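You operate a simulated robot arm through the tools that you are given. There is no shell and no other tool.

You are at the controls of a simulated robot arm. One attempt, no reset.

TASK
Clamp the yellow swatch in the rub rig and give it four strokes.
Fine: park the carriage, free the clamp; lay the swatch back on its board.

The check looks at the end state, three seconds after you hand in, the way a careful person would. Anything else that was tipped, shoved, dropped, spilled or broken makes it a failure.

THE ROBOT
A 6-joint arm with a two-finger parallel gripper, fixed in place. Base frame: the origin is at the foot of the arm, x ahead of it, y to its left, z up; the work surface is at about z = 0.883. Readings come in m, degrees, newtons and seconds.
With the tool pointing down near the work surface it reaches from about 0.24 to 0.64 m from the base axis. Its first joint turns from -66.0 to 66.0 degrees. Payload 2.7 kg.
The TCP is the grasp point between the finger pads, 0.023 m short of the fingertips. In the tool frame z runs along the fingers and y along their closing line. The gripper opens to 0.094 m. The fingers are 0.038 m wide and 0.01 m thick; the gripper's body (0.054 by 0.096 m) begins 0.039 m behind the TCP.
Orientation is that of the tool frame in the base frame, as a unit quaternion [x, y, z, w]. With the fingers straight down and closing along the base's y, the tool's x points along the base's -x, its y along +y and its z along -z.

THE INTERFACE
- The arm moves only by the tool arm_command. Its argument "commands" is a list of rows, each a list of 3 entries, a list of its own where there are three numbers: the shift along the base's x, y, z in units of 500 mm (1.0 is 500 mm), then the turn, a rotation vector about the base's x, y, z in units of 60 degrees (1.0 is 60 degrees), then the finger opening in m, from 0 to 0.094. In form: [[[dx, dy, dz], [ax, ay, az], fingers], ...]. A call has 1 to 20 rows; each row is the pose to reach, as a shift and turn from the pose commanded when the call began. A call with a number of a shift or a turn outside -1 to 1 is refused whole. A row lasts 0.2 s, in which the tool goes at most 0.05 m and 8.6 degrees; a call with a longer step from one row to the next is refused whole, and so is a gripper value outside its range. A pose out of reach is approached as far as the arm can. The call stops where the force on the tool passes 50 N (or 10 N more than at its start, if that is more) or the arm is blocked; 0.2 s more then pass. The fingers move at their own pace (about 0.045 m/s each) and stop on an object; they squeeze with about 35 N. The grip force told is the motor's: it shows also when the fingers shut on nothing. Time passes only in rows, and 0.2 s behind the last, so rows that repeat a pose let the fingers close. It gives the time, the measured TCP pose, the force on the tool (base axes), the opening and the grip force at its end, in the units of the frame above (readings bear some noise), with the torque about the TCP (base axes, N m) and any sound that the robot's microphone picked up, and new pictures: "views" is both (left out), scene, wrist or none.
- Cameras (640 x 400 px; columns grow to the right, rows downward): "scene" is fixed at [0.0764, -0.4285, 1.4217]; the picture's right is [0.77, -0.64, 0.00], its down [-0.26, -0.32, -0.91] and it looks along [0.58, 0.70, -0.41] (base axes); focal length 324 px, centre (320, 200). "wrist" rides on the gripper at [0.086, 0.016, -0.074] in the tool frame; the picture's right is [-0.18, 0.98, 0.00], its down [-0.58, -0.11, -0.81] and it looks along [-0.79, -0.15, 0.59] (tool axes); focal length 243 px, centre (320, 200). There is no depth. A picture from a camera that has moved, and an enlarged one, comes with that camera's place and axes in the base frame and with its lens.
- enlarge(camera, box): a new picture of the part [left, top, right, bottom] of that camera's present view, enlarged. It takes no simulated time.
- hand_in(): hands the job in; it is judged then, once.

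Nothing tells you positions but the pictures and the camera data. Unless the task says otherwise, let go and move clear before handing in.

The tools are called by a JSON object that holds its "method" and its "body". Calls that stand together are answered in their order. arm_command: Moves the arm, as the interface text tells. Its arguments: {"type":"object","properties":{"commands":{"type":"array"},"views":{"type":"string","enum":["both","scene","wrist","none"]}},"required":["commands"]} The other tools are called the same way: enlarge (camera, box) takes an enlarged picture of a part of a camera's view; hand_in () hands the job in.

At the start:

```text
t: 0.0
ee_pos: [0.4139, -0.0964, 1.2366]
tcp_rot: [-0.001, 1.0, 0.0, 0.0]
force: [-0.7, 0.5, 0.3]
wrist_torque: [0.0, -0.01, 0.0]
opening: 0.0938
finger_force: 0.1
```

scene: 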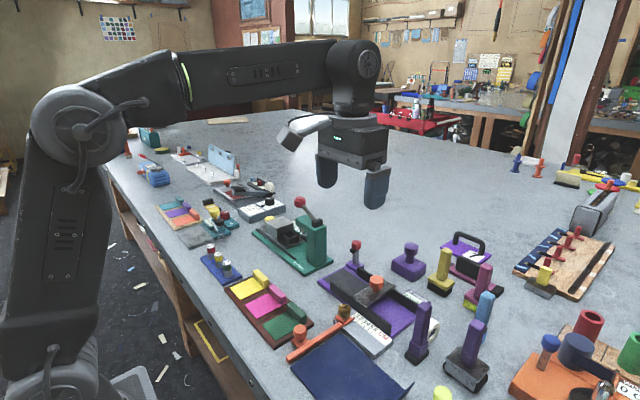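
wrist: 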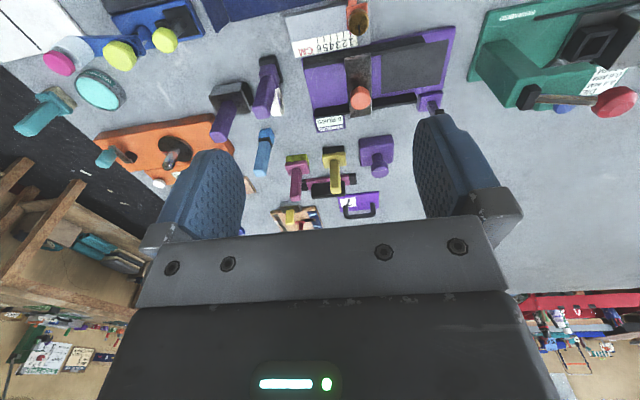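

I see a crowded bench with several rigs; a board with yellow, magenta and green swatches sits near the left of the scene, and a purple rig may be the rub rig. I'll enlarge several regions before moving.

{"method": "enlarge", "body": {"camera": "scene", "box": [200, 220, 440, 370]}}

{"method": "enlarge", "body": {"camera": "scene", "box": [120, 120, 340, 260]}}

{"method": "enlarge", "body": {"camera": "scene", "box": [380, 220, 640, 400]}}

{"method": "enlarge", "body": {"camera": "wrist", "box": [200, 0, 640, 240]}}

```text
2.67 times, centred on (320, 295) of scene
camera zoom: at [0.0764, -0.4285, 1.4217], right [0.77, -0.64, 0.0], down [-0.26, -0.32, -0.91], along [0.58, 0.7, -0.41], focal length 863 px, centre (320, -53)
```

zoom: 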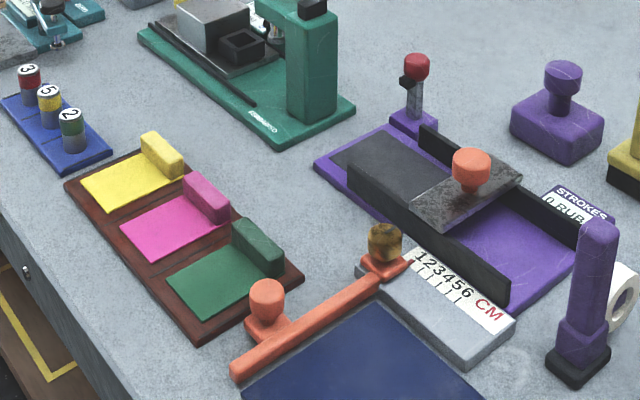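

```text
2.86 times, centred on (230, 190) of scene
camera zoom: at [0.0764, -0.4285, 1.4217], right [0.77, -0.64, 0.0], down [-0.26, -0.32, -0.91], along [0.58, 0.7, -0.41], focal length 925 px, centre (577, 229)
```

zoom: 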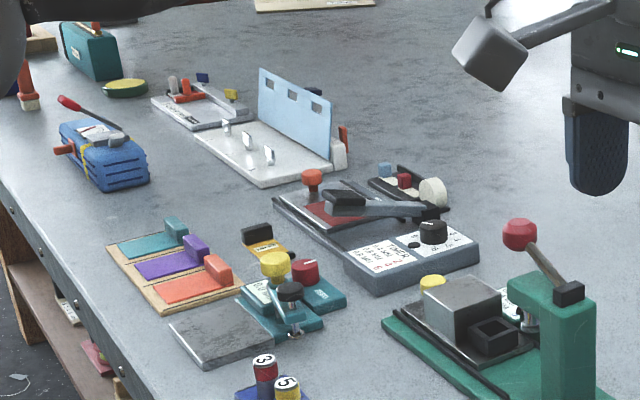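

```text
2.22 times, centred on (510, 310) of scene
camera zoom: at [0.0764, -0.4285, 1.4217], right [0.77, -0.64, 0.0], down [-0.26, -0.32, -0.91], along [0.58, 0.7, -0.41], focal length 719 px, centre (-102, -44)
```

zoom: 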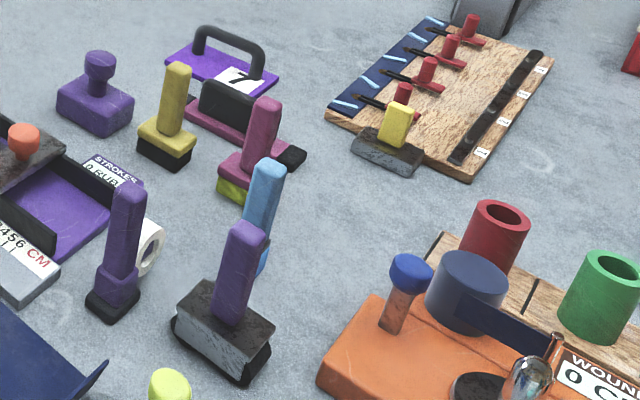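

```text
1.45 times, centred on (420, 120) of wrist
camera zoom: at [0.3251, -0.079, 1.3105], right [0.18, 0.98, 0.0], down [0.58, -0.11, 0.81], along [0.79, -0.15, -0.59], focal length 353 px, centre (174, 316)
```

zoom: 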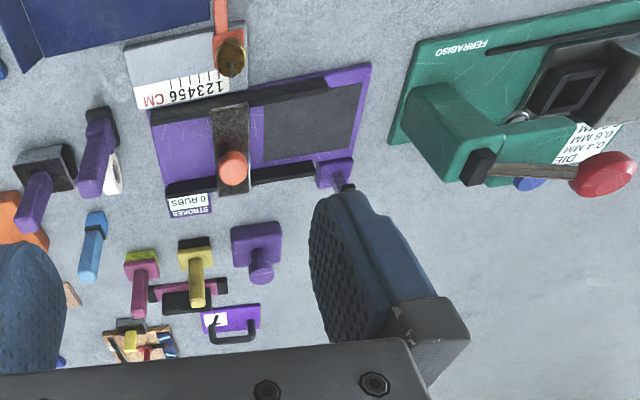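

The purple rig with "STROKES 0 RUBS" is the rub rig: rails along y at x≈0.5–0.6, y≈-0.15..0.09, with the carriage (orange knob) near y≈-0.05 and a red-knobbed clamp lever near (0.6, 0.07). The yellow swatch lies on the brown board with its grip ridge near (0.38, 0.17). I'll move closer for a better look.

{"method": "arm_command", "body": {"commands": [[[0.0, 0.04, -0.08], [0, 0, 0], 0.094], [[0.0, 0.08, -0.16], [0, 0, 0], 0.094], [[0.0, 0.12, -0.24], [0, 0, 0], 0.094], [[0.0, 0.16, -0.31], [0, 0, 0], 0.094]]}}

```text
t: 1.0
ee_pos: [0.4133, -0.0142, 1.0808]
tcp_rot: [0.0, 1.0, 0.0, 0.001]
force: [0.9, -0.6, 0.0]
wrist_torque: [-0.01, 0.0, -0.02]
opening: 0.0941
finger_force: 0.1
camera wrist: at [0.3262, 0.0031, 1.1546], right [0.18, 0.98, 0.0], down [0.58, -0.11, 0.81], along [0.79, -0.15, -0.59], focal length 243 px, centre (320, 200)
```

scene: 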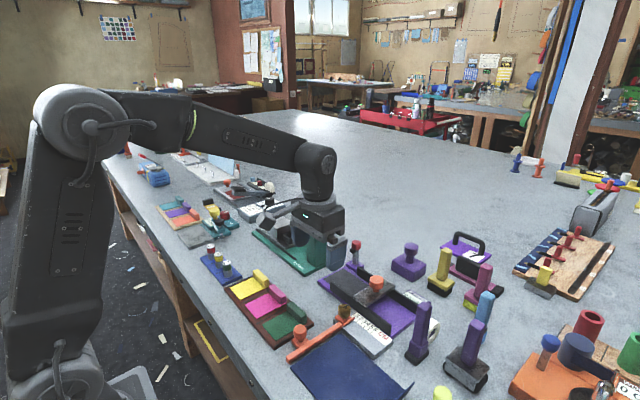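
wrist: 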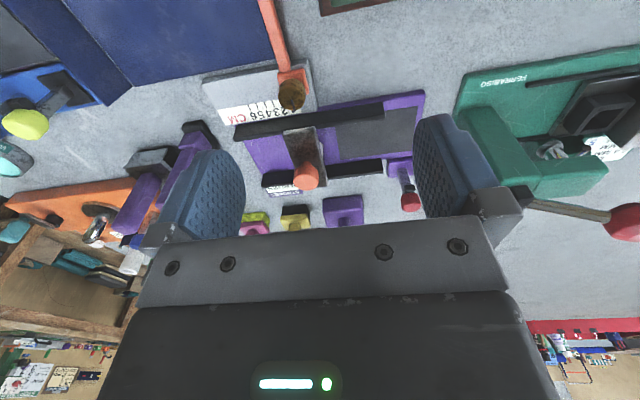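

{"method": "enlarge", "body": {"camera": "wrist", "box": [220, 70, 460, 220]}}

{"method": "enlarge", "body": {"camera": "scene", "box": [310, 230, 450, 330]}}

{"method": "enlarge", "body": {"camera": "scene", "box": [210, 250, 330, 350]}}

```text
2.67 times, centred on (340, 145) of wrist
camera zoom: at [0.3262, 0.0031, 1.1546], right [0.18, 0.98, 0.0], down [0.58, -0.11, 0.81], along [0.79, -0.15, -0.59], focal length 647 px, centre (267, 347)
```

zoom: 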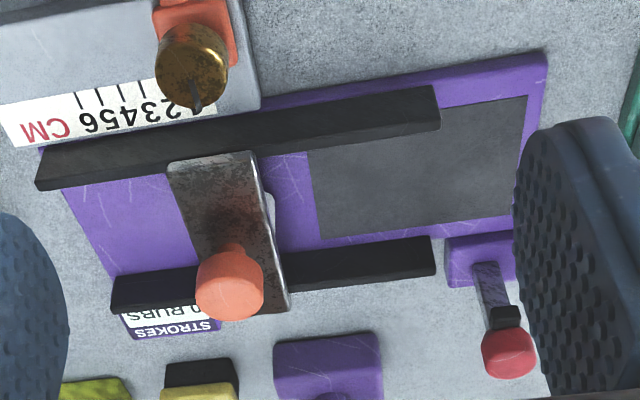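

```text
4.00 times, centred on (380, 280) of scene
camera zoom: at [0.0764, -0.4285, 1.4217], right [0.77, -0.64, 0.0], down [-0.26, -0.32, -0.91], along [0.58, 0.7, -0.41], focal length 1295 px, centre (80, -120)
```

zoom: 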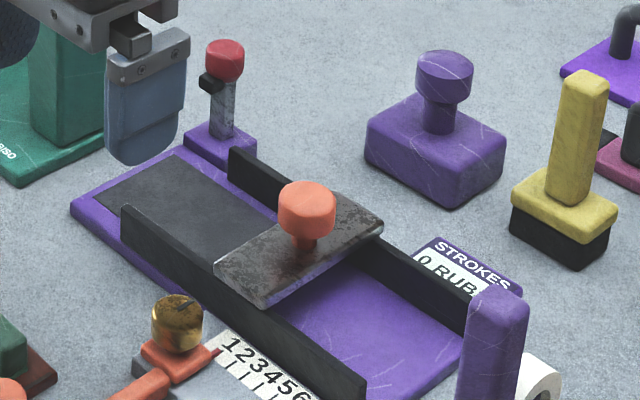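

```text
4.00 times, centred on (270, 300) of scene
camera zoom: at [0.0764, -0.4285, 1.4217], right [0.77, -0.64, 0.0], down [-0.26, -0.32, -0.91], along [0.58, 0.7, -0.41], focal length 1295 px, centre (520, -200)
```

zoom: 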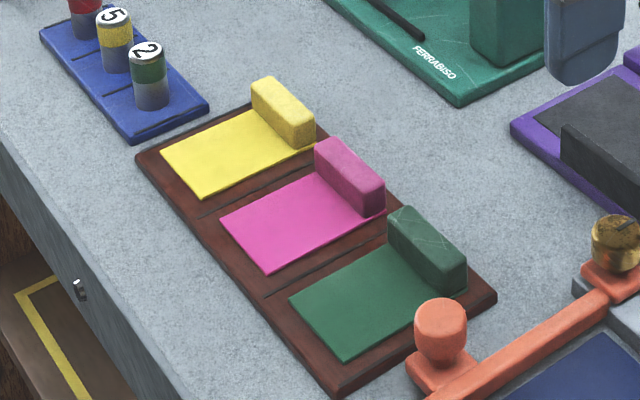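

The lever of the clamp stands upright near (0.62, 0.077) with a black tab facing the pad; the pad spans about x 0.51–0.58, y -0.015–0.09 and the carriage sits near y≈-0.045. I'll go closer to see the clamp and the carriage well.

{"method": "arm_command", "body": {"commands": [[[0.058, 0.05, -0.054], [0, 0, 0], 0.094], [[0.116, 0.1, -0.108], [0, 0, 0], 0.094], [[0.174, 0.148, -0.16], [0, 0, 0], 0.094], [[0.174, 0.148, -0.16], [0, 0, 0], 0.094]]}}

{"method": "enlarge", "body": {"camera": "wrist", "box": [220, 100, 440, 240]}}

{"method": "enlarge", "body": {"camera": "wrist", "box": [200, 0, 440, 150]}}

```text
t: 2.0
ee_pos: [0.4986, 0.0583, 0.9993]
tcp_rot: [0.0, 1.0, 0.001, 0.001]
force: [-0.6, -0.6, 0.4]
wrist_torque: [-0.01, -0.01, 0.01]
opening: 0.0942
finger_force: 0.1
camera wrist: at [0.4109, 0.0757, 1.0733], right [0.18, 0.98, 0.0], down [0.58, -0.11, 0.81], along [0.79, -0.15, -0.59], focal length 243 px, centre (320, 200)
```

scene: 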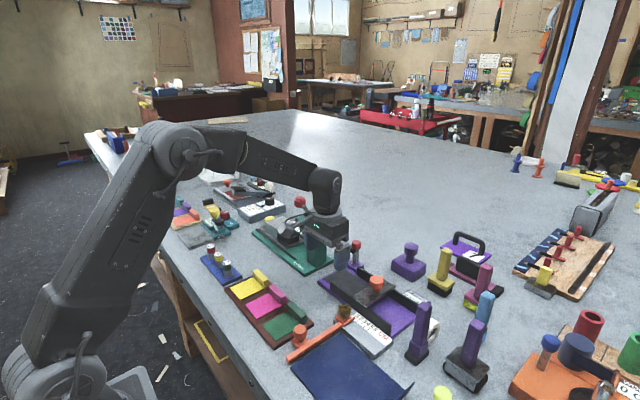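
wrist: 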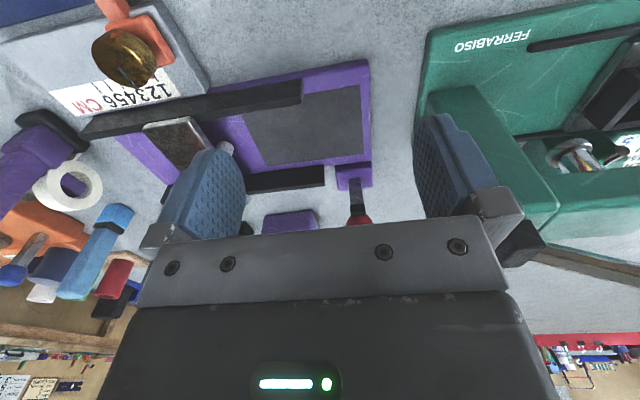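

```text
2.86 times, centred on (330, 170) of wrist
camera zoom: at [0.4109, 0.0757, 1.0733], right [0.18, 0.98, 0.0], down [0.58, -0.11, 0.81], along [0.79, -0.15, -0.59], focal length 693 px, centre (291, 286)
```

zoom: 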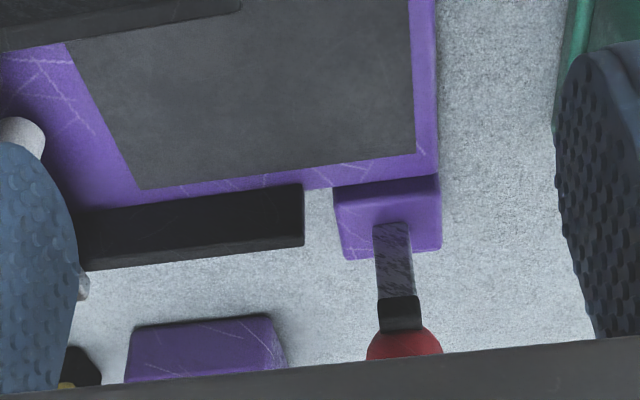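

```text
2.67 times, centred on (320, 75) of wrist
camera zoom: at [0.4109, 0.0757, 1.0733], right [0.18, 0.98, 0.0], down [0.58, -0.11, 0.81], along [0.79, -0.15, -0.59], focal length 647 px, centre (320, 533)
```

zoom: 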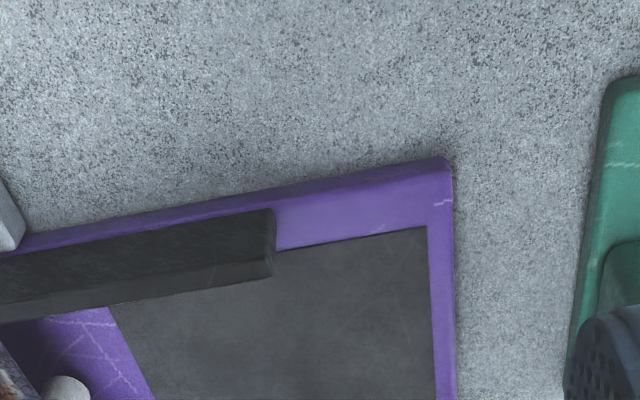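

The pad is about x 0.512–0.582, y -0.012–0.088; the clamp lever pivots by y≈0.077 and swings toward -x over the pad's +y end. Next I turn the hand by -90° and go above the yellow swatch to study its ridge.

{"method": "arm_command", "body": {"commands": [[[-0.06, 0.0, 0.04], [0, 0, -0.14], 0.094], [[-0.12, 0.0, 0.08], [0, 0, -0.28], 0.094], [[-0.18, 0.02, 0.12], [0, 0, -0.42], 0.094], [[-0.22, 0.06, 0.13], [0, 0, -0.56], 0.094], [[-0.23, 0.12, 0.13], [0, 0, -0.7], 0.094], [[-0.23, 0.18, 0.13], [0, 0, -0.84], 0.094], [[-0.23, 0.22, 0.13], [0, 0, -0.98], 0.094]], "views": "none"}}

{"method": "arm_command", "body": {"commands": [[[0.0, 0.02, 0.0], [0, 0, -0.13], 0.094], [[0.0, 0.04, 0.0], [0, 0, -0.26], 0.094], [[0.0, 0.06, 0.0], [0, 0, -0.39], 0.094], [[0.0, 0.08, 0.0], [0, 0, -0.52], 0.094], [[0.0, 0.08, 0.0], [0, 0, -0.52], 0.094]]}}

{"method": "enlarge", "body": {"camera": "wrist", "box": [200, 0, 440, 150]}}

```text
t: 3.6
ee_pos: [0.3808, 0.1686, 1.0671]
tcp_rot: [0.492, 0.871, 0.001, 0.001]
force: [-0.3, -0.4, 0.7]
wrist_torque: [-0.02, 0.0, 0.0]
opening: 0.0941
finger_force: 0.2
```

```text
t: 4.8
ee_pos: [0.3836, 0.2074, 1.0648]
tcp_rot: [0.708, 0.707, 0.0, 0.0]
force: [-0.1, -0.5, -0.1]
wrist_torque: [-0.04, -0.03, 0.03]
opening: 0.094
finger_force: 0.0
camera wrist: at [0.399, 0.2953, 1.1401], right [0.98, -0.19, 0.0], down [-0.11, -0.58, 0.81], along [-0.15, -0.79, -0.59], focal length 243 px, centre (320, 200)
```

scene: 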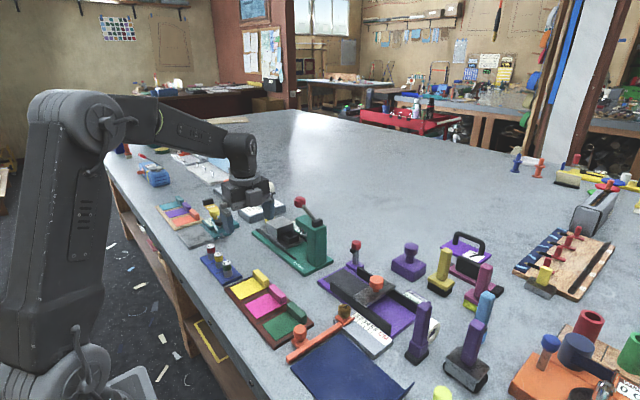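
wrist: 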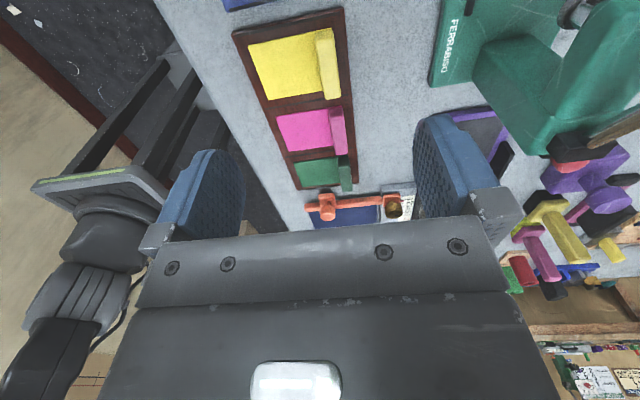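

```text
2.67 times, centred on (320, 75) of wrist
camera zoom: at [0.399, 0.2953, 1.1401], right [0.98, -0.19, 0.0], down [-0.11, -0.58, 0.81], along [-0.15, -0.79, -0.59], focal length 647 px, centre (320, 533)
```

zoom: 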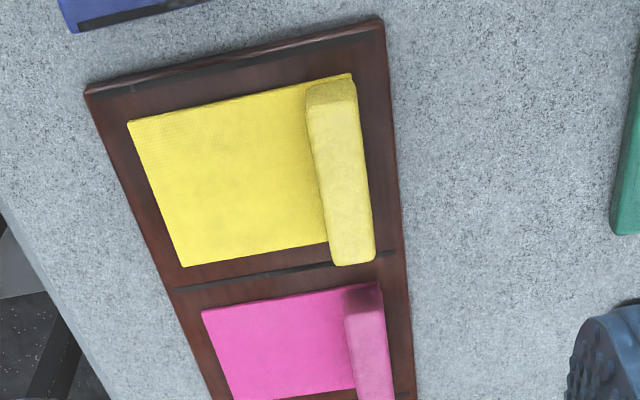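

The yellow swatch lies square to the axes: ridge about x 0.379–0.395, y 0.156–0.21, sheet x 0.316–0.394. I need to understand the clamp better, so I enlarge the scene camera now that the arm is out of its way.

{"method": "enlarge", "body": {"camera": "scene", "box": [330, 230, 410, 280]}}

{"method": "enlarge", "body": {"camera": "scene", "box": [350, 260, 430, 310]}}

{"method": "enlarge", "body": {"camera": "scene", "box": [220, 260, 300, 310]}}

{"method": "enlarge", "body": {"camera": "wrist", "box": [240, 0, 360, 75]}}

```text
8.00 times, centred on (370, 255) of scene
camera zoom: at [0.0764, -0.4285, 1.4217], right [0.77, -0.64, 0.0], down [-0.26, -0.32, -0.91], along [0.58, 0.7, -0.41], focal length 2590 px, centre (-80, -240)
```

zoom: 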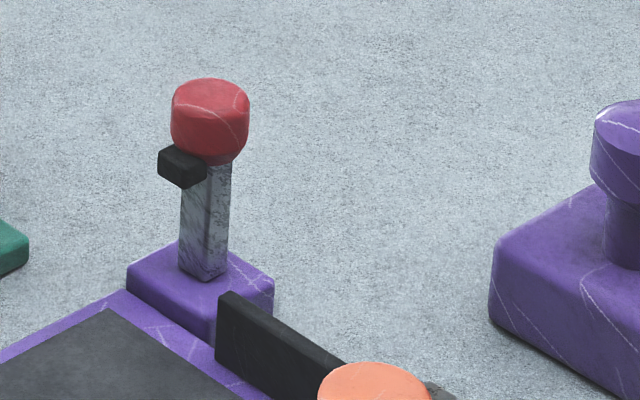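

```text
8.00 times, centred on (390, 285) of scene
camera zoom: at [0.0764, -0.4285, 1.4217], right [0.77, -0.64, 0.0], down [-0.26, -0.32, -0.91], along [0.58, 0.7, -0.41], focal length 2590 px, centre (-240, -480)
```

zoom: 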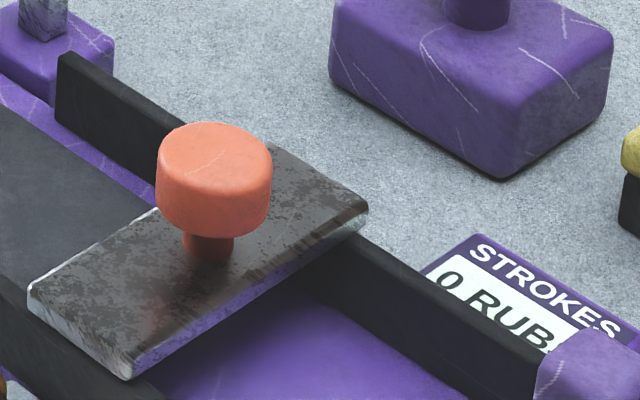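

```text
8.00 times, centred on (260, 285) of scene
camera zoom: at [0.0764, -0.4285, 1.4217], right [0.77, -0.64, 0.0], down [-0.26, -0.32, -0.91], along [0.58, 0.7, -0.41], focal length 2590 px, centre (800, -480)
```

zoom: 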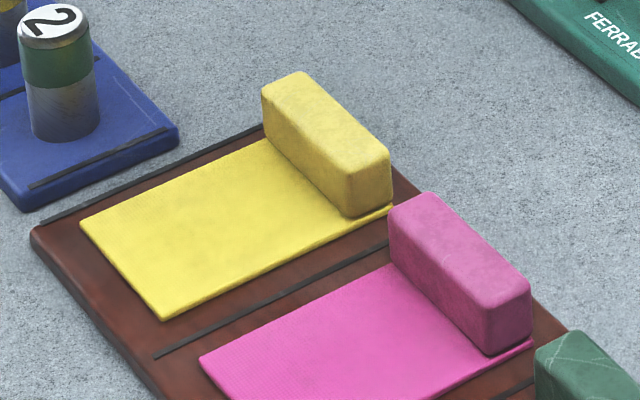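

```text
5.33 times, centred on (300, 38) of wrist
camera zoom: at [0.399, 0.2953, 1.1401], right [0.98, -0.19, 0.0], down [-0.11, -0.58, 0.81], along [-0.15, -0.79, -0.59], focal length 1294 px, centre (427, 1067)
```

zoom: 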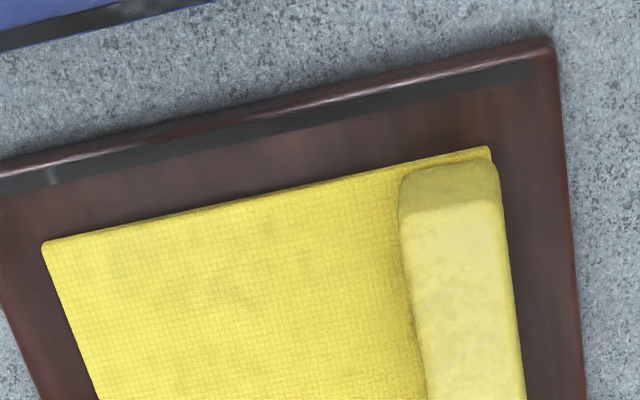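

Zoomed views show a vertical lever on a purple foot with a red knob and a black tab facing -x, and a carriage plate riding on top of the rails with a rub head underneath. I want a side profile of the clamp and rails, so I'll swing the hand round to look along +y.

{"method": "arm_command", "body": {"commands": [[[0.005, -0.04, 0.02], [0, 0, 0.14], 0.094], [[0.01, -0.09, 0.04], [0, 0, 0.28], 0.094], [[0.015, -0.14, 0.06], [0, 0, 0.42], 0.094], [[0.02, -0.19, 0.07], [0, 0, 0.56], 0.094], [[0.025, -0.24, 0.07], [0, 0, 0.7], 0.094], [[0.03, -0.29, 0.07], [0, 0, 0.84], 0.094], [[0.033, -0.32, 0.07], [0, 0, 0.98], 0.094]], "views": "none"}}

{"method": "arm_command", "body": {"commands": [[[0.04, -0.04, 0.0], [0, 0, 0.14], 0.094], [[0.08, -0.08, 0.0], [0, 0, 0.28], 0.094], [[0.12, -0.12, 0.0], [0, 0, 0.42], 0.094], [[0.16, -0.16, 0.0], [0, 0, 0.56], 0.094], [[0.2, -0.2, 0.0], [0, 0, 0.7], 0.094], [[0.24, -0.23, 0.0], [0, 0, 0.84], 0.094], [[0.28, -0.25, 0.0], [0, 0, 0.98], 0.094]], "views": "none"}}

{"method": "arm_command", "body": {"commands": [[[0.02, -0.02, -0.03], [0, 0, 0.14], 0.094], [[0.04, -0.04, -0.06], [0, 0, 0.28], 0.094], [[0.05, -0.05, -0.08], [0, 0, 0.42], 0.094], [[0.06, -0.06, -0.1], [0, 0, 0.56], 0.094], [[0.06, -0.07, -0.1], [0, 0, 0.7], 0.094], [[0.06, -0.08, -0.1], [0, 0, 0.84], 0.094], [[0.06, -0.09, -0.1], [0, 0, 0.98], 0.094], [[0.06, -0.1, -0.1], [0, 0, 1.0], 0.094]]}}

{"method": "enlarge", "body": {"camera": "wrist", "box": [220, 80, 440, 220]}}

```text
t: 6.4
ee_pos: [0.4031, 0.0478, 1.1034]
tcp_rot: [0.268, 0.963, 0.001, 0.0]
force: [1.1, 1.2, -0.2]
wrist_torque: [-0.01, 0.01, 0.01]
opening: 0.0938
finger_force: 0.1
```

```text
t: 8.0
ee_pos: [0.5395, -0.0767, 1.1022]
tcp_rot: [-0.24, 0.971, 0.0, -0.001]
force: [-0.2, 0.2, 0.1]
wrist_torque: [0.01, 0.02, 0.0]
opening: 0.0942
finger_force: 0.0
```

```text
t: 9.8
ee_pos: [0.5689, -0.1261, 1.0537]
tcp_rot: [-0.692, 0.721, 0.0, 0.0]
force: [-0.3, -1.1, -1.0]
wrist_torque: [0.02, -0.06, -0.02]
opening: 0.0938
finger_force: 0.1
camera wrist: at [0.5489, -0.2114, 1.1259], right [-0.97, 0.22, 0.0], down [0.13, 0.58, 0.81], along [0.18, 0.79, -0.59], focal length 243 px, centre (320, 200)
```

scene: 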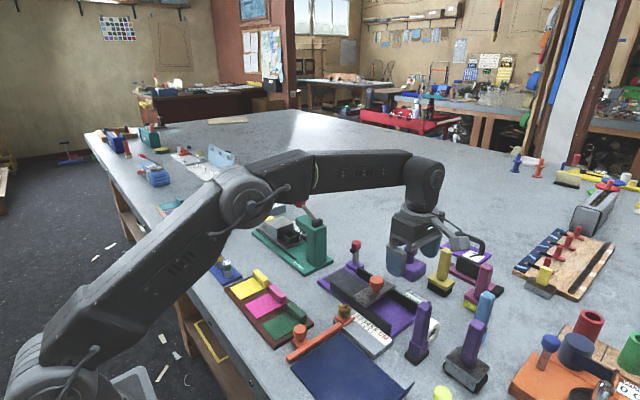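
wrist: 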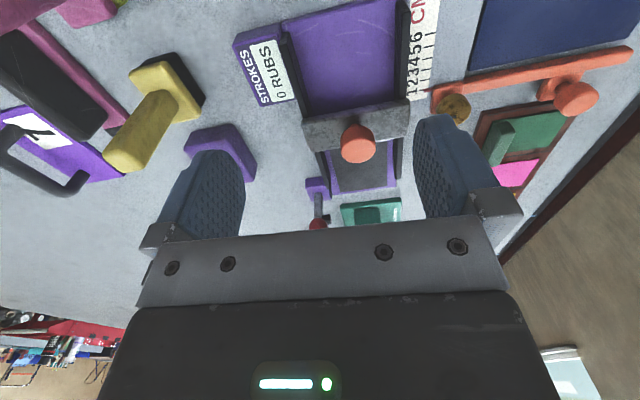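

```text
2.86 times, centred on (330, 150) of wrist
camera zoom: at [0.5489, -0.2114, 1.1259], right [-0.97, 0.22, 0.0], down [0.13, 0.58, 0.81], along [0.18, 0.79, -0.59], focal length 693 px, centre (291, 343)
```

zoom: 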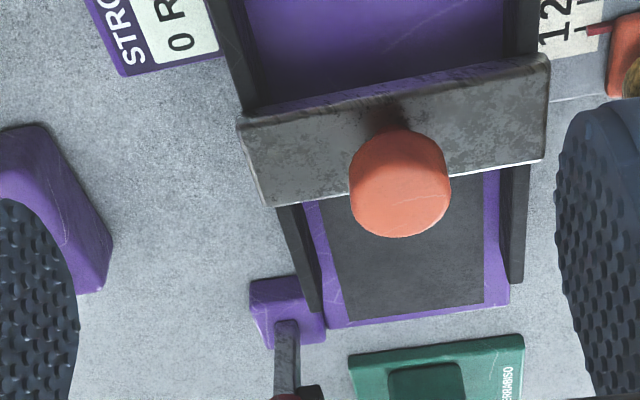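

The camera now looks along +y down the rails; the counter reads "0 RUBS" and the lever is partly hidden by the hand. I move a bit toward +y and lower for a clear profile of the lever.

{"method": "arm_command", "body": {"commands": [[[0.0, 0.07, -0.03], [0, 0, 0.02], 0.094], [[0.0, 0.14, -0.07], [0, 0, 0.03], 0.094], [[0.0, 0.21, -0.1], [0, 0, 0.04], 0.094], [[0.0, 0.21, -0.1], [0, 0, 0.04], 0.094]]}}

{"method": "enlarge", "body": {"camera": "wrist", "box": [250, 140, 410, 240]}}

{"method": "enlarge", "body": {"camera": "wrist", "box": [220, 0, 440, 140]}}

```text
t: 10.8
ee_pos: [0.572, -0.022, 1.0024]
tcp_rot: [-0.706, 0.708, 0.0, 0.0]
force: [0.5, 0.6, -0.3]
wrist_torque: [-0.01, 0.0, 0.02]
opening: 0.0941
finger_force: 0.0
camera wrist: at [0.5548, -0.1065, 1.0757], right [-0.98, 0.18, 0.0], down [0.11, 0.58, 0.81], along [0.15, 0.79, -0.59], focal length 243 px, centre (320, 200)
```

scene: 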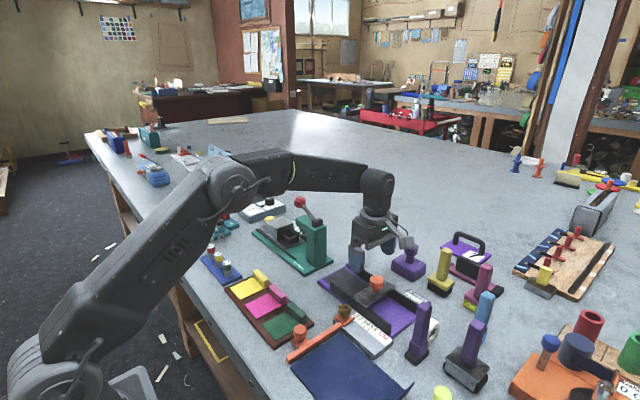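
wrist: 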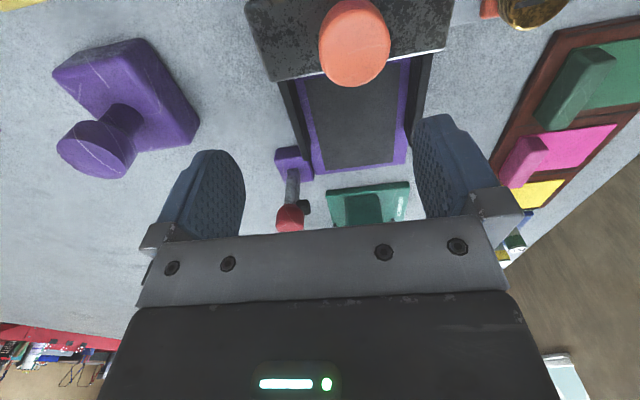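

```text
4.00 times, centred on (330, 190) of wrist
camera zoom: at [0.5548, -0.1065, 1.0757], right [-0.98, 0.18, 0.0], down [0.11, 0.58, 0.81], along [0.15, 0.79, -0.59], focal length 970 px, centre (280, 240)
```

zoom: 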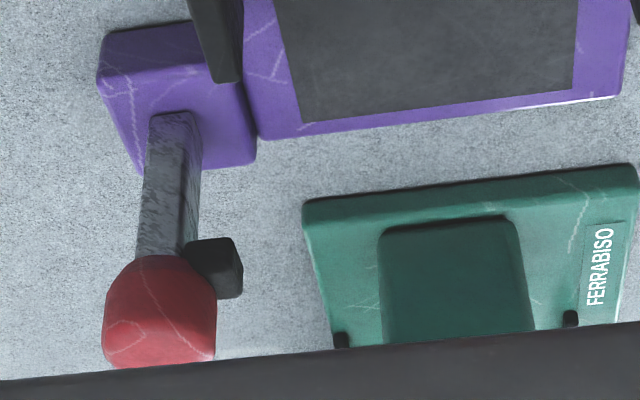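

```text
2.86 times, centred on (330, 70) of wrist
camera zoom: at [0.5548, -0.1065, 1.0757], right [-0.98, 0.18, 0.0], down [0.11, 0.58, 0.81], along [0.15, 0.79, -0.59], focal length 693 px, centre (291, 571)
```

zoom: 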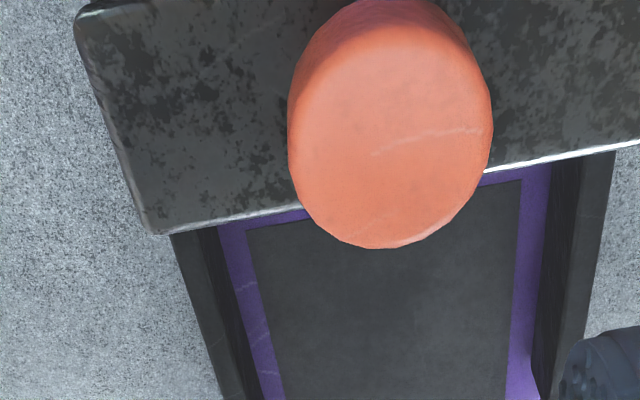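

The profile is clear: lever axis at x≈0.617, foot top z≈0.898, knob centre ≈(0.617, 0.077, 0.956), tab tip x≈0.598; base top z≈0.890 and the ridge is about 17 mm high. I'll go back over the swatch with the hand at -90° to pick it by the ridge, later placing it turned +90° so the ridge sits at the clamp end.

{"method": "arm_command", "body": {"commands": [[[-0.02, 0.0, 0.06], [0, 0, -0.14], 0.094], [[-0.05, 0.0, 0.12], [0, 0, -0.28], 0.094], [[-0.1, 0.0, 0.18], [0, 0, -0.42], 0.094], [[-0.15, 0.0, 0.2], [0, 0, -0.56], 0.094], [[-0.21, 0.01, 0.2], [0, 0, -0.7], 0.094], [[-0.28, 0.02, 0.2], [0, 0, -0.84], 0.094], [[-0.34, 0.04, 0.2], [0, 0, -1.0], 0.094]], "views": "none"}}

{"method": "arm_command", "body": {"commands": [[[0.0, 0.03, 0.0], [0, 0, -0.14], 0.094], [[0.0, 0.07, 0.0], [0, 0, -0.28], 0.094], [[-0.01, 0.11, 0.0], [0, 0, -0.42], 0.094], [[-0.02, 0.15, 0.0], [0, 0, -0.56], 0.094], [[-0.025, 0.19, 0.0], [0, 0, -0.7], 0.094], [[-0.03, 0.24, -0.02], [0, 0, -0.84], 0.094], [[-0.03, 0.29, -0.05], [0, 0, -1.0], 0.094]], "views": "none"}}

{"method": "arm_command", "body": {"commands": [[[0.0, 0.02, -0.03], [0, 0, -0.14], 0.094], [[0.0, 0.04, -0.06], [0, 0, -0.28], 0.094], [[0.0, 0.06, -0.09], [0, 0, -0.42], 0.094], [[0.0, 0.08, -0.12], [0, 0, -0.56], 0.094], [[0.0, 0.08, -0.12], [0, 0, -0.7], 0.094], [[0.0, 0.08, -0.12], [0, 0, -0.84], 0.094], [[0.0, 0.08, -0.12], [0, 0, -0.98], 0.094], [[0.0, 0.08, -0.12], [0, 0, -1.0], 0.094]]}}

```text
refused: row 7 steps farther than a row can; nothing moved
```

```text
refused: row 7 steps farther than a row can; nothing moved
```

```text
t: 12.6
ee_pos: [0.5726, 0.0212, 0.9437]
tcp_rot: [-0.261, 0.965, 0.0, 0.004]
force: [20.9, 21.8, 0.7]
wrist_torque: [0.21, -0.3, 1.47]
opening: 0.09
finger_force: 0.0
camera wrist: at [0.4882, -0.0076, 1.0163], right [-0.33, 0.94, 0.0], down [0.55, 0.2, 0.81], along [0.76, 0.27, -0.58], focal length 243 px, centre (320, 200)
```

scene: 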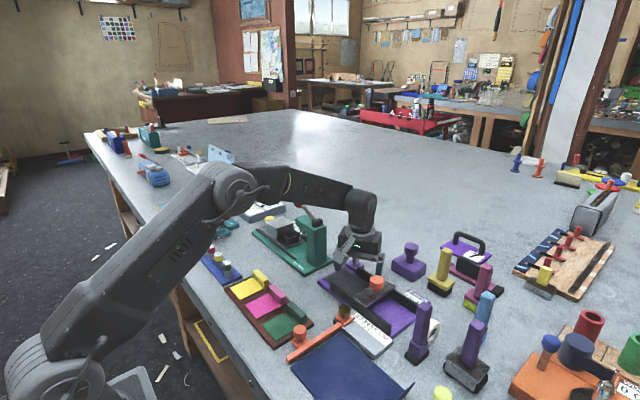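
wrist: 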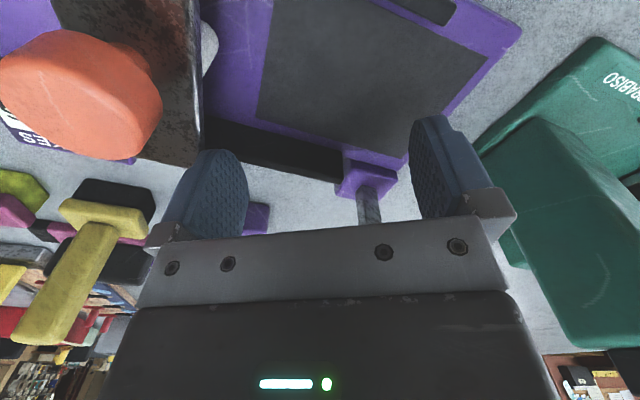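

My last batch went wrong: two calls were refused and the third ran at the rig, lowering the hand there; the left finger now presses something with about 30 N. I'll look closely before backing out.

{"method": "enlarge", "body": {"camera": "scene", "box": [310, 220, 430, 300]}}

{"method": "enlarge", "body": {"camera": "wrist", "box": [120, 80, 280, 240]}}

```text
5.00 times, centred on (370, 260) of scene
camera zoom: at [0.077, -0.4279, 1.4219], right [0.77, -0.64, 0.0], down [-0.26, -0.32, -0.91], along [0.58, 0.7, -0.41], focal length 1619 px, centre (70, -100)
```

zoom: 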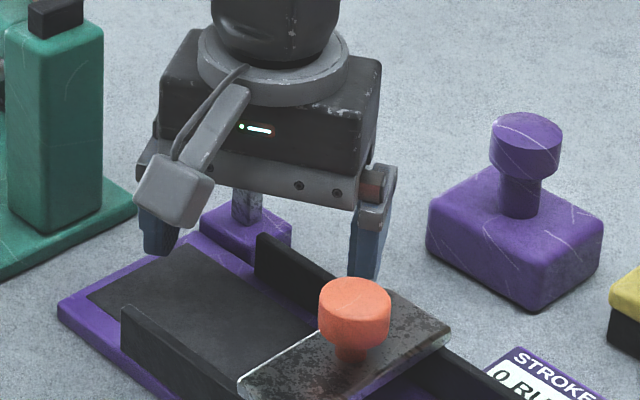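

```text
2.50 times, centred on (200, 160) of wrist
camera zoom: at [0.4882, -0.0076, 1.0163], right [-0.33, 0.94, 0.0], down [0.55, 0.2, 0.81], along [0.76, 0.27, -0.58], focal length 606 px, centre (620, 300)
```

zoom: 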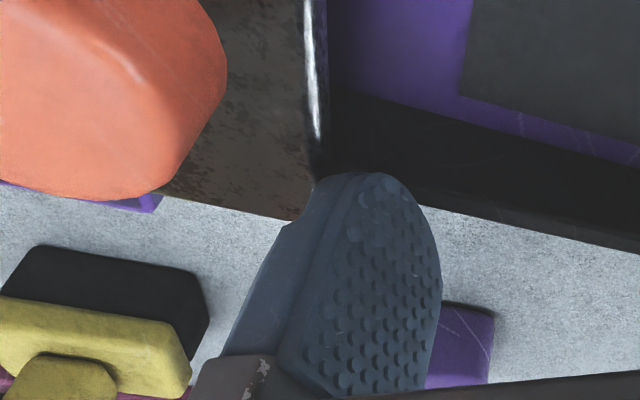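

The left fingertip only touched the carriage plate's corner and nudged the carriage about 1 cm along its rails toward -y; nothing else looks disturbed. I'll ease off and rise straight up.

{"method": "arm_command", "body": {"commands": [[[0.008, 0.014, 0.0], [0, 0, 0], 0.094], [[0.008, 0.014, 0.04], [0, 0, 0], 0.094], [[0.008, 0.014, 0.12], [0, 0, 0], 0.094], [[0.008, 0.014, 0.2], [0, 0, 0], 0.094], [[0.008, 0.014, 0.28], [0, 0, 0], 0.094], [[0.008, 0.014, 0.32], [0, 0, 0], 0.094]]}}

```text
t: 14.0
ee_pos: [0.5765, 0.0225, 1.1018]
tcp_rot: [-0.259, 0.966, 0.0, 0.0]
force: [0.4, 0.0, -1.4]
wrist_torque: [-0.01, 0.01, -0.02]
opening: 0.0942
finger_force: 0.1
camera wrist: at [0.491, -0.0044, 1.1755], right [-0.33, 0.94, 0.0], down [0.56, 0.2, 0.81], along [0.76, 0.27, -0.59], focal length 243 px, centre (320, 200)
```

scene: 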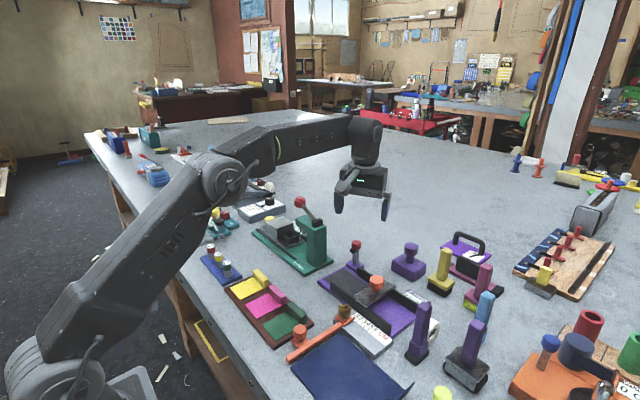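
wrist: 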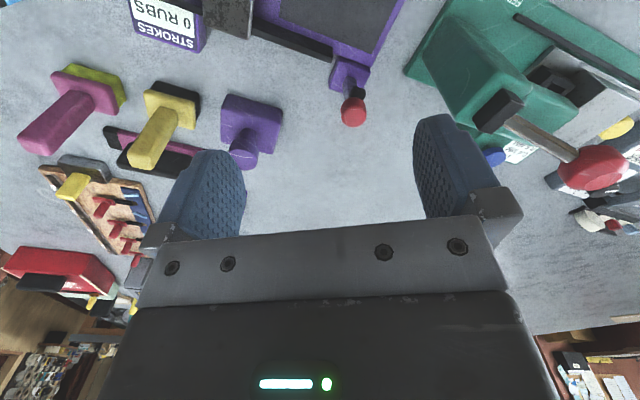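

{"method": "enlarge", "body": {"camera": "scene", "box": [310, 230, 450, 330]}}

{"method": "enlarge", "body": {"camera": "scene", "box": [350, 260, 430, 310]}}

```text
4.00 times, centred on (380, 280) of scene
camera zoom: at [0.0764, -0.4285, 1.4217], right [0.77, -0.64, 0.0], down [-0.26, -0.32, -0.91], along [0.58, 0.7, -0.41], focal length 1295 px, centre (80, -120)
```

zoom: 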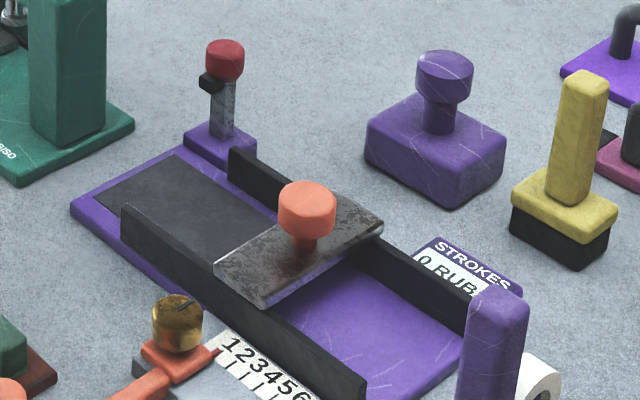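

```text
8.00 times, centred on (390, 285) of scene
camera zoom: at [0.0764, -0.4285, 1.4217], right [0.77, -0.64, 0.0], down [-0.26, -0.32, -0.91], along [0.58, 0.7, -0.41], focal length 2590 px, centre (-240, -480)
```

zoom: 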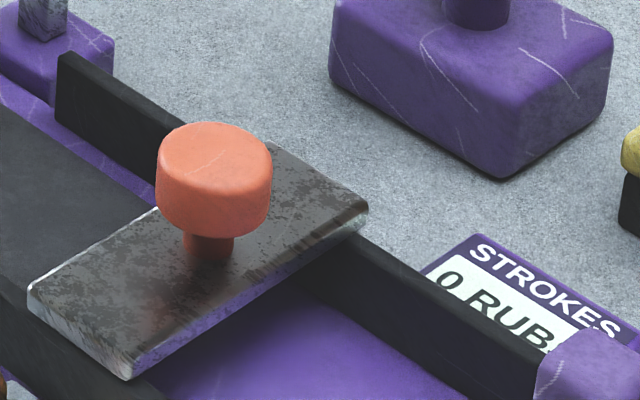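

Nothing moved: the carriage, lever and counter are exactly where they began. Now I'll carefully travel to above the yellow swatch in small turn steps, one call at a time.

{"method": "arm_command", "body": {"commands": [[[-0.04, 0.01, 0], [0, 0, -0.125], 0.094], [[-0.08, 0.02, 0], [0, 0, -0.25], 0.094], [[-0.12, 0.03, 0], [0, 0, -0.375], 0.094], [[-0.16, 0.04, 0], [0, 0, -0.5], 0.094], [[-0.2, 0.05, 0], [0, 0, -0.625], 0.094], [[-0.24, 0.06, 0], [0, 0, -0.75], 0.094], [[-0.28, 0.07, 0], [0, 0, -0.875], 0.094], [[-0.32, 0.08, 0], [0, 0, -1.0], 0.094]], "views": "none"}}

```text
t: 15.8
ee_pos: [0.4146, 0.0655, 1.1029]
tcp_rot: [0.26, 0.965, 0.0, 0.0]
force: [-0.3, 0.5, 0.7]
wrist_torque: [0.01, -0.03, 0.01]
opening: 0.0939
finger_force: 0.2
```

Hand at (0.415, 0.066, 1.103), yaw -30°. I continue to above the ridge at about (0.387, 0.183), z 1.02, yaw -90°.

{"method": "arm_command", "body": {"commands": [[[-0.01, 0.03, 0], [0, 0, -0.125], 0.094], [[-0.02, 0.06, 0], [0, 0, -0.25], 0.094], [[-0.03, 0.09, -0.02], [0, 0, -0.375], 0.094], [[-0.04, 0.12, -0.04], [0, 0, -0.5], 0.094], [[-0.05, 0.15, -0.07], [0, 0, -0.625], 0.094], [[-0.055, 0.18, -0.1], [0, 0, -0.75], 0.094], [[-0.055, 0.21, -0.13], [0, 0, -0.875], 0.094], [[-0.055, 0.235, -0.165], [0, 0, -1.0], 0.094], [[-0.055, 0.235, -0.165], [0, 0, -1.0], 0.094]], "views": "wrist"}}

{"method": "enlarge", "body": {"camera": "wrist", "box": [220, 0, 420, 125]}}

```text
t: 17.8
ee_pos: [0.3893, 0.1845, 1.0206]
tcp_rot: [0.707, 0.707, 0.0, 0.0]
force: [-0.1, 0.1, -0.1]
wrist_torque: [-0.01, 0.03, 0.01]
opening: 0.0942
finger_force: 0.0
camera wrist: at [0.4052, 0.2717, 1.0945], right [0.98, -0.19, 0.0], down [-0.11, -0.58, 0.81], along [-0.15, -0.79, -0.59], focal length 243 px, centre (320, 200)
```

wrist: 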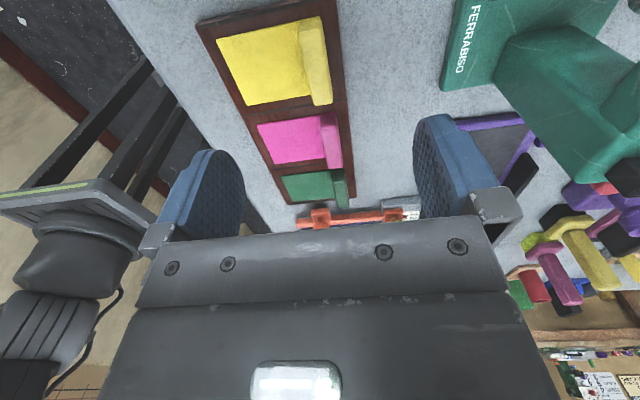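

```text
3.20 times, centred on (320, 62) of wrist
camera zoom: at [0.4052, 0.2717, 1.0945], right [0.98, -0.19, 0.0], down [-0.11, -0.58, 0.81], along [-0.15, -0.79, -0.59], focal length 776 px, centre (320, 640)
```

zoom: 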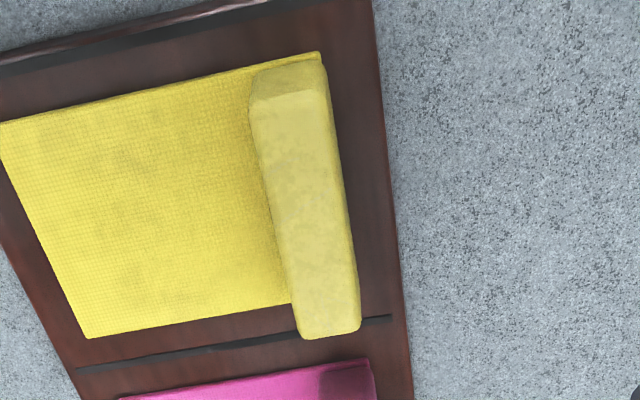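

The ridge centre is confirmed at about (0.387, 0.183), top z≈0.909. I'll come down over it with the fingers at 40 mm, stopping at z≈0.945 to check.

{"method": "arm_command", "body": {"commands": [[[-0.0046, -0.0038, -0.05], [0, 0, 0], 0.045], [[-0.0046, -0.0038, -0.1], [0, 0, 0], 0.045], [[-0.0046, -0.0038, -0.15], [0, 0, 0], 0.04], [[-0.0046, -0.0038, -0.15], [0, 0, 0], 0.04], [[-0.0046, -0.0038, -0.15], [0, 0, 0], 0.04]]}}

{"method": "enlarge", "body": {"camera": "wrist", "box": [240, 60, 400, 240]}}

{"method": "enlarge", "body": {"camera": "scene", "box": [200, 220, 320, 300]}}

```text
t: 19.0
ee_pos: [0.387, 0.181, 0.9443]
tcp_rot: [0.707, 0.707, 0.0, 0.0]
force: [0.1, -0.3, 0.1]
wrist_torque: [-0.02, 0.02, -0.01]
opening: 0.0402
finger_force: 0.1
camera wrist: at [0.4023, 0.2689, 1.0185], right [0.98, -0.18, 0.0], down [-0.11, -0.58, 0.81], along [-0.15, -0.79, -0.59], focal length 243 px, centre (320, 200)
```

scene: 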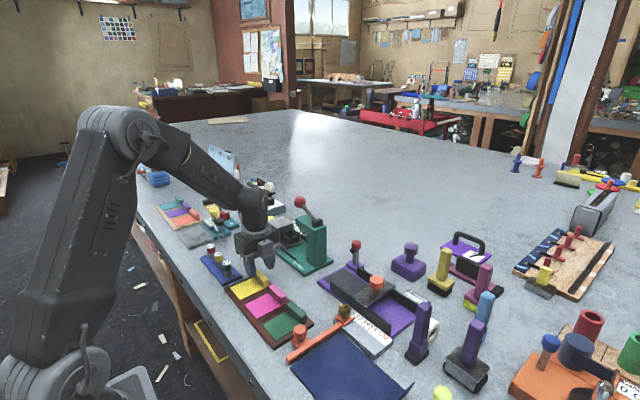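
wrist: 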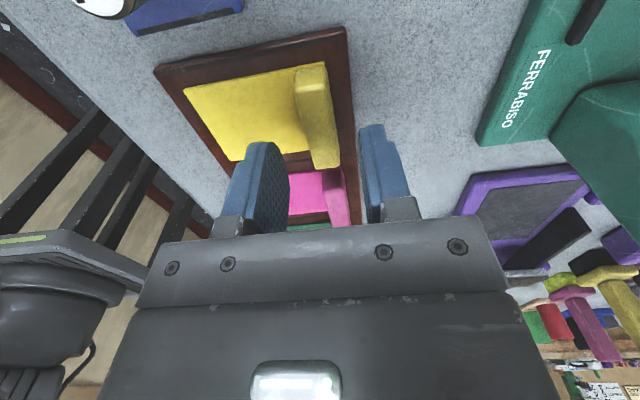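

```text
2.22 times, centred on (320, 150) of wrist
camera zoom: at [0.4023, 0.2689, 1.0185], right [0.98, -0.18, 0.0], down [-0.11, -0.58, 0.81], along [-0.15, -0.79, -0.59], focal length 539 px, centre (320, 311)
```

zoom: 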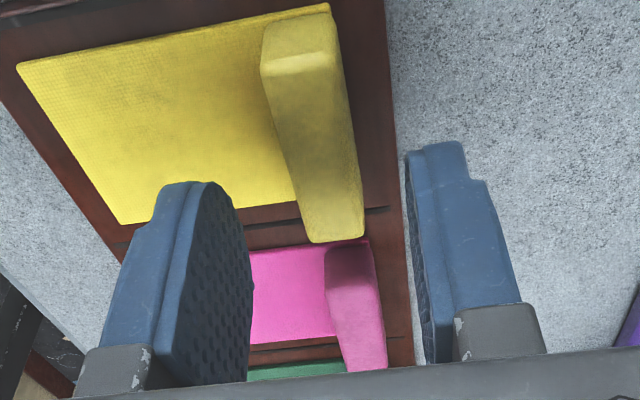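

```text
5.00 times, centred on (260, 260) of scene
camera zoom: at [0.0764, -0.4285, 1.4217], right [0.77, -0.64, 0.0], down [-0.26, -0.32, -0.91], along [0.58, 0.7, -0.41], focal length 1619 px, centre (620, -100)
```

zoom: 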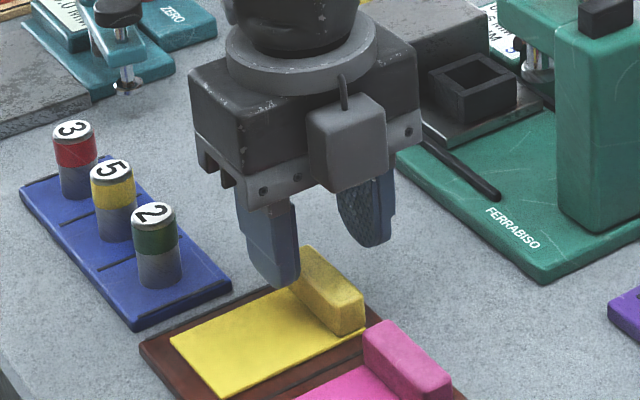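

The ridge sits centred between the fingers. I lower to TCP z≈0.9165 (tips just above the sheet) and then close.

{"method": "arm_command", "body": {"commands": [[[-0.0005, 0.003, -0.03], [0, 0, 0], 0.04], [[-0.0005, 0.003, -0.0556], [0, 0, 0], 0.04], [[-0.0005, 0.003, -0.0556], [0, 0, 0], 0.04]]}}

{"method": "enlarge", "body": {"camera": "wrist", "box": [240, 60, 400, 240]}}

{"method": "enlarge", "body": {"camera": "scene", "box": [220, 240, 300, 290]}}

```text
t: 19.8
ee_pos: [0.3855, 0.1831, 0.9167]
tcp_rot: [0.707, 0.707, 0.0, 0.0]
force: [0.1, -0.6, -0.4]
wrist_torque: [0.03, -0.03, 0.01]
opening: 0.0398
finger_force: 0.1
camera wrist: at [0.4003, 0.2699, 0.9896], right [0.98, -0.18, 0.0], down [-0.11, -0.58, 0.81], along [-0.15, -0.79, -0.59], focal length 243 px, centre (320, 200)
```

scene: 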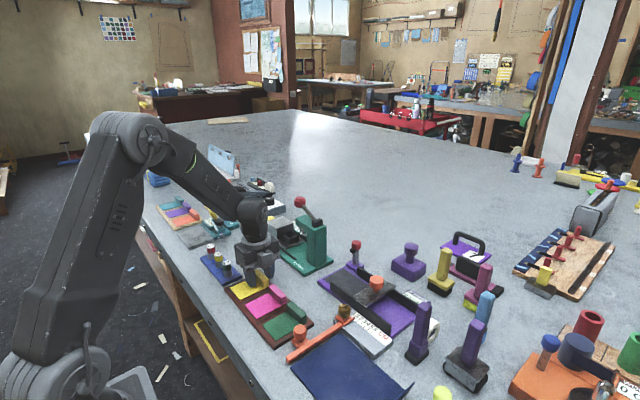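
wrist: 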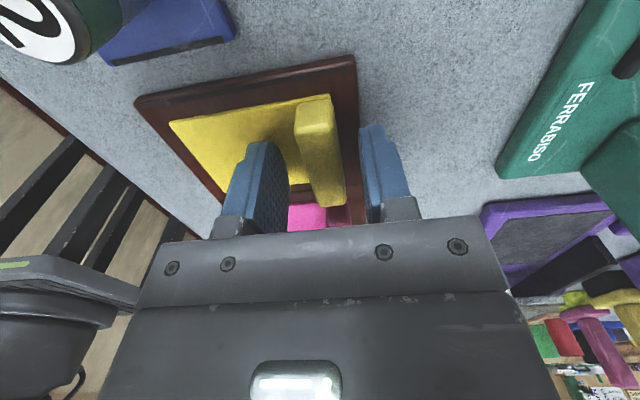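

```text
2.22 times, centred on (320, 150) of wrist
camera zoom: at [0.4003, 0.2699, 0.9896], right [0.98, -0.18, 0.0], down [-0.11, -0.58, 0.81], along [-0.15, -0.79, -0.59], focal length 539 px, centre (320, 311)
```

zoom: 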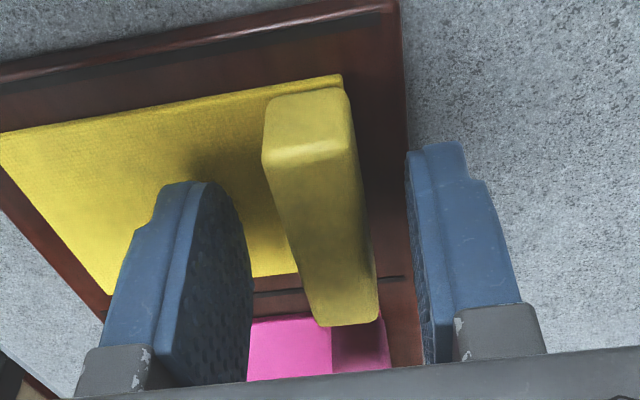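

```text
8.00 times, centred on (260, 265) of scene
camera zoom: at [0.0764, -0.4285, 1.4217], right [0.77, -0.64, 0.0], down [-0.26, -0.32, -0.91], along [0.58, 0.7, -0.41], focal length 2590 px, centre (800, -320)
```

zoom: 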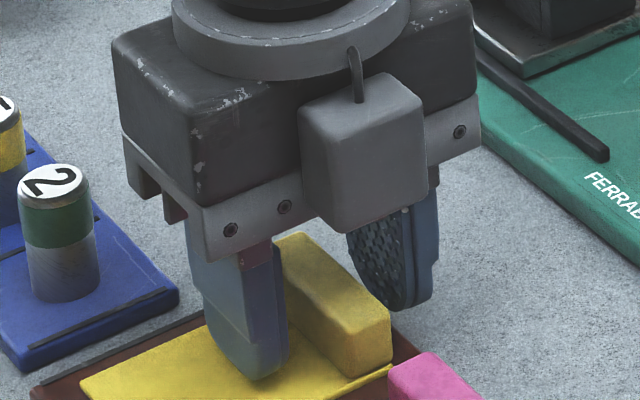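

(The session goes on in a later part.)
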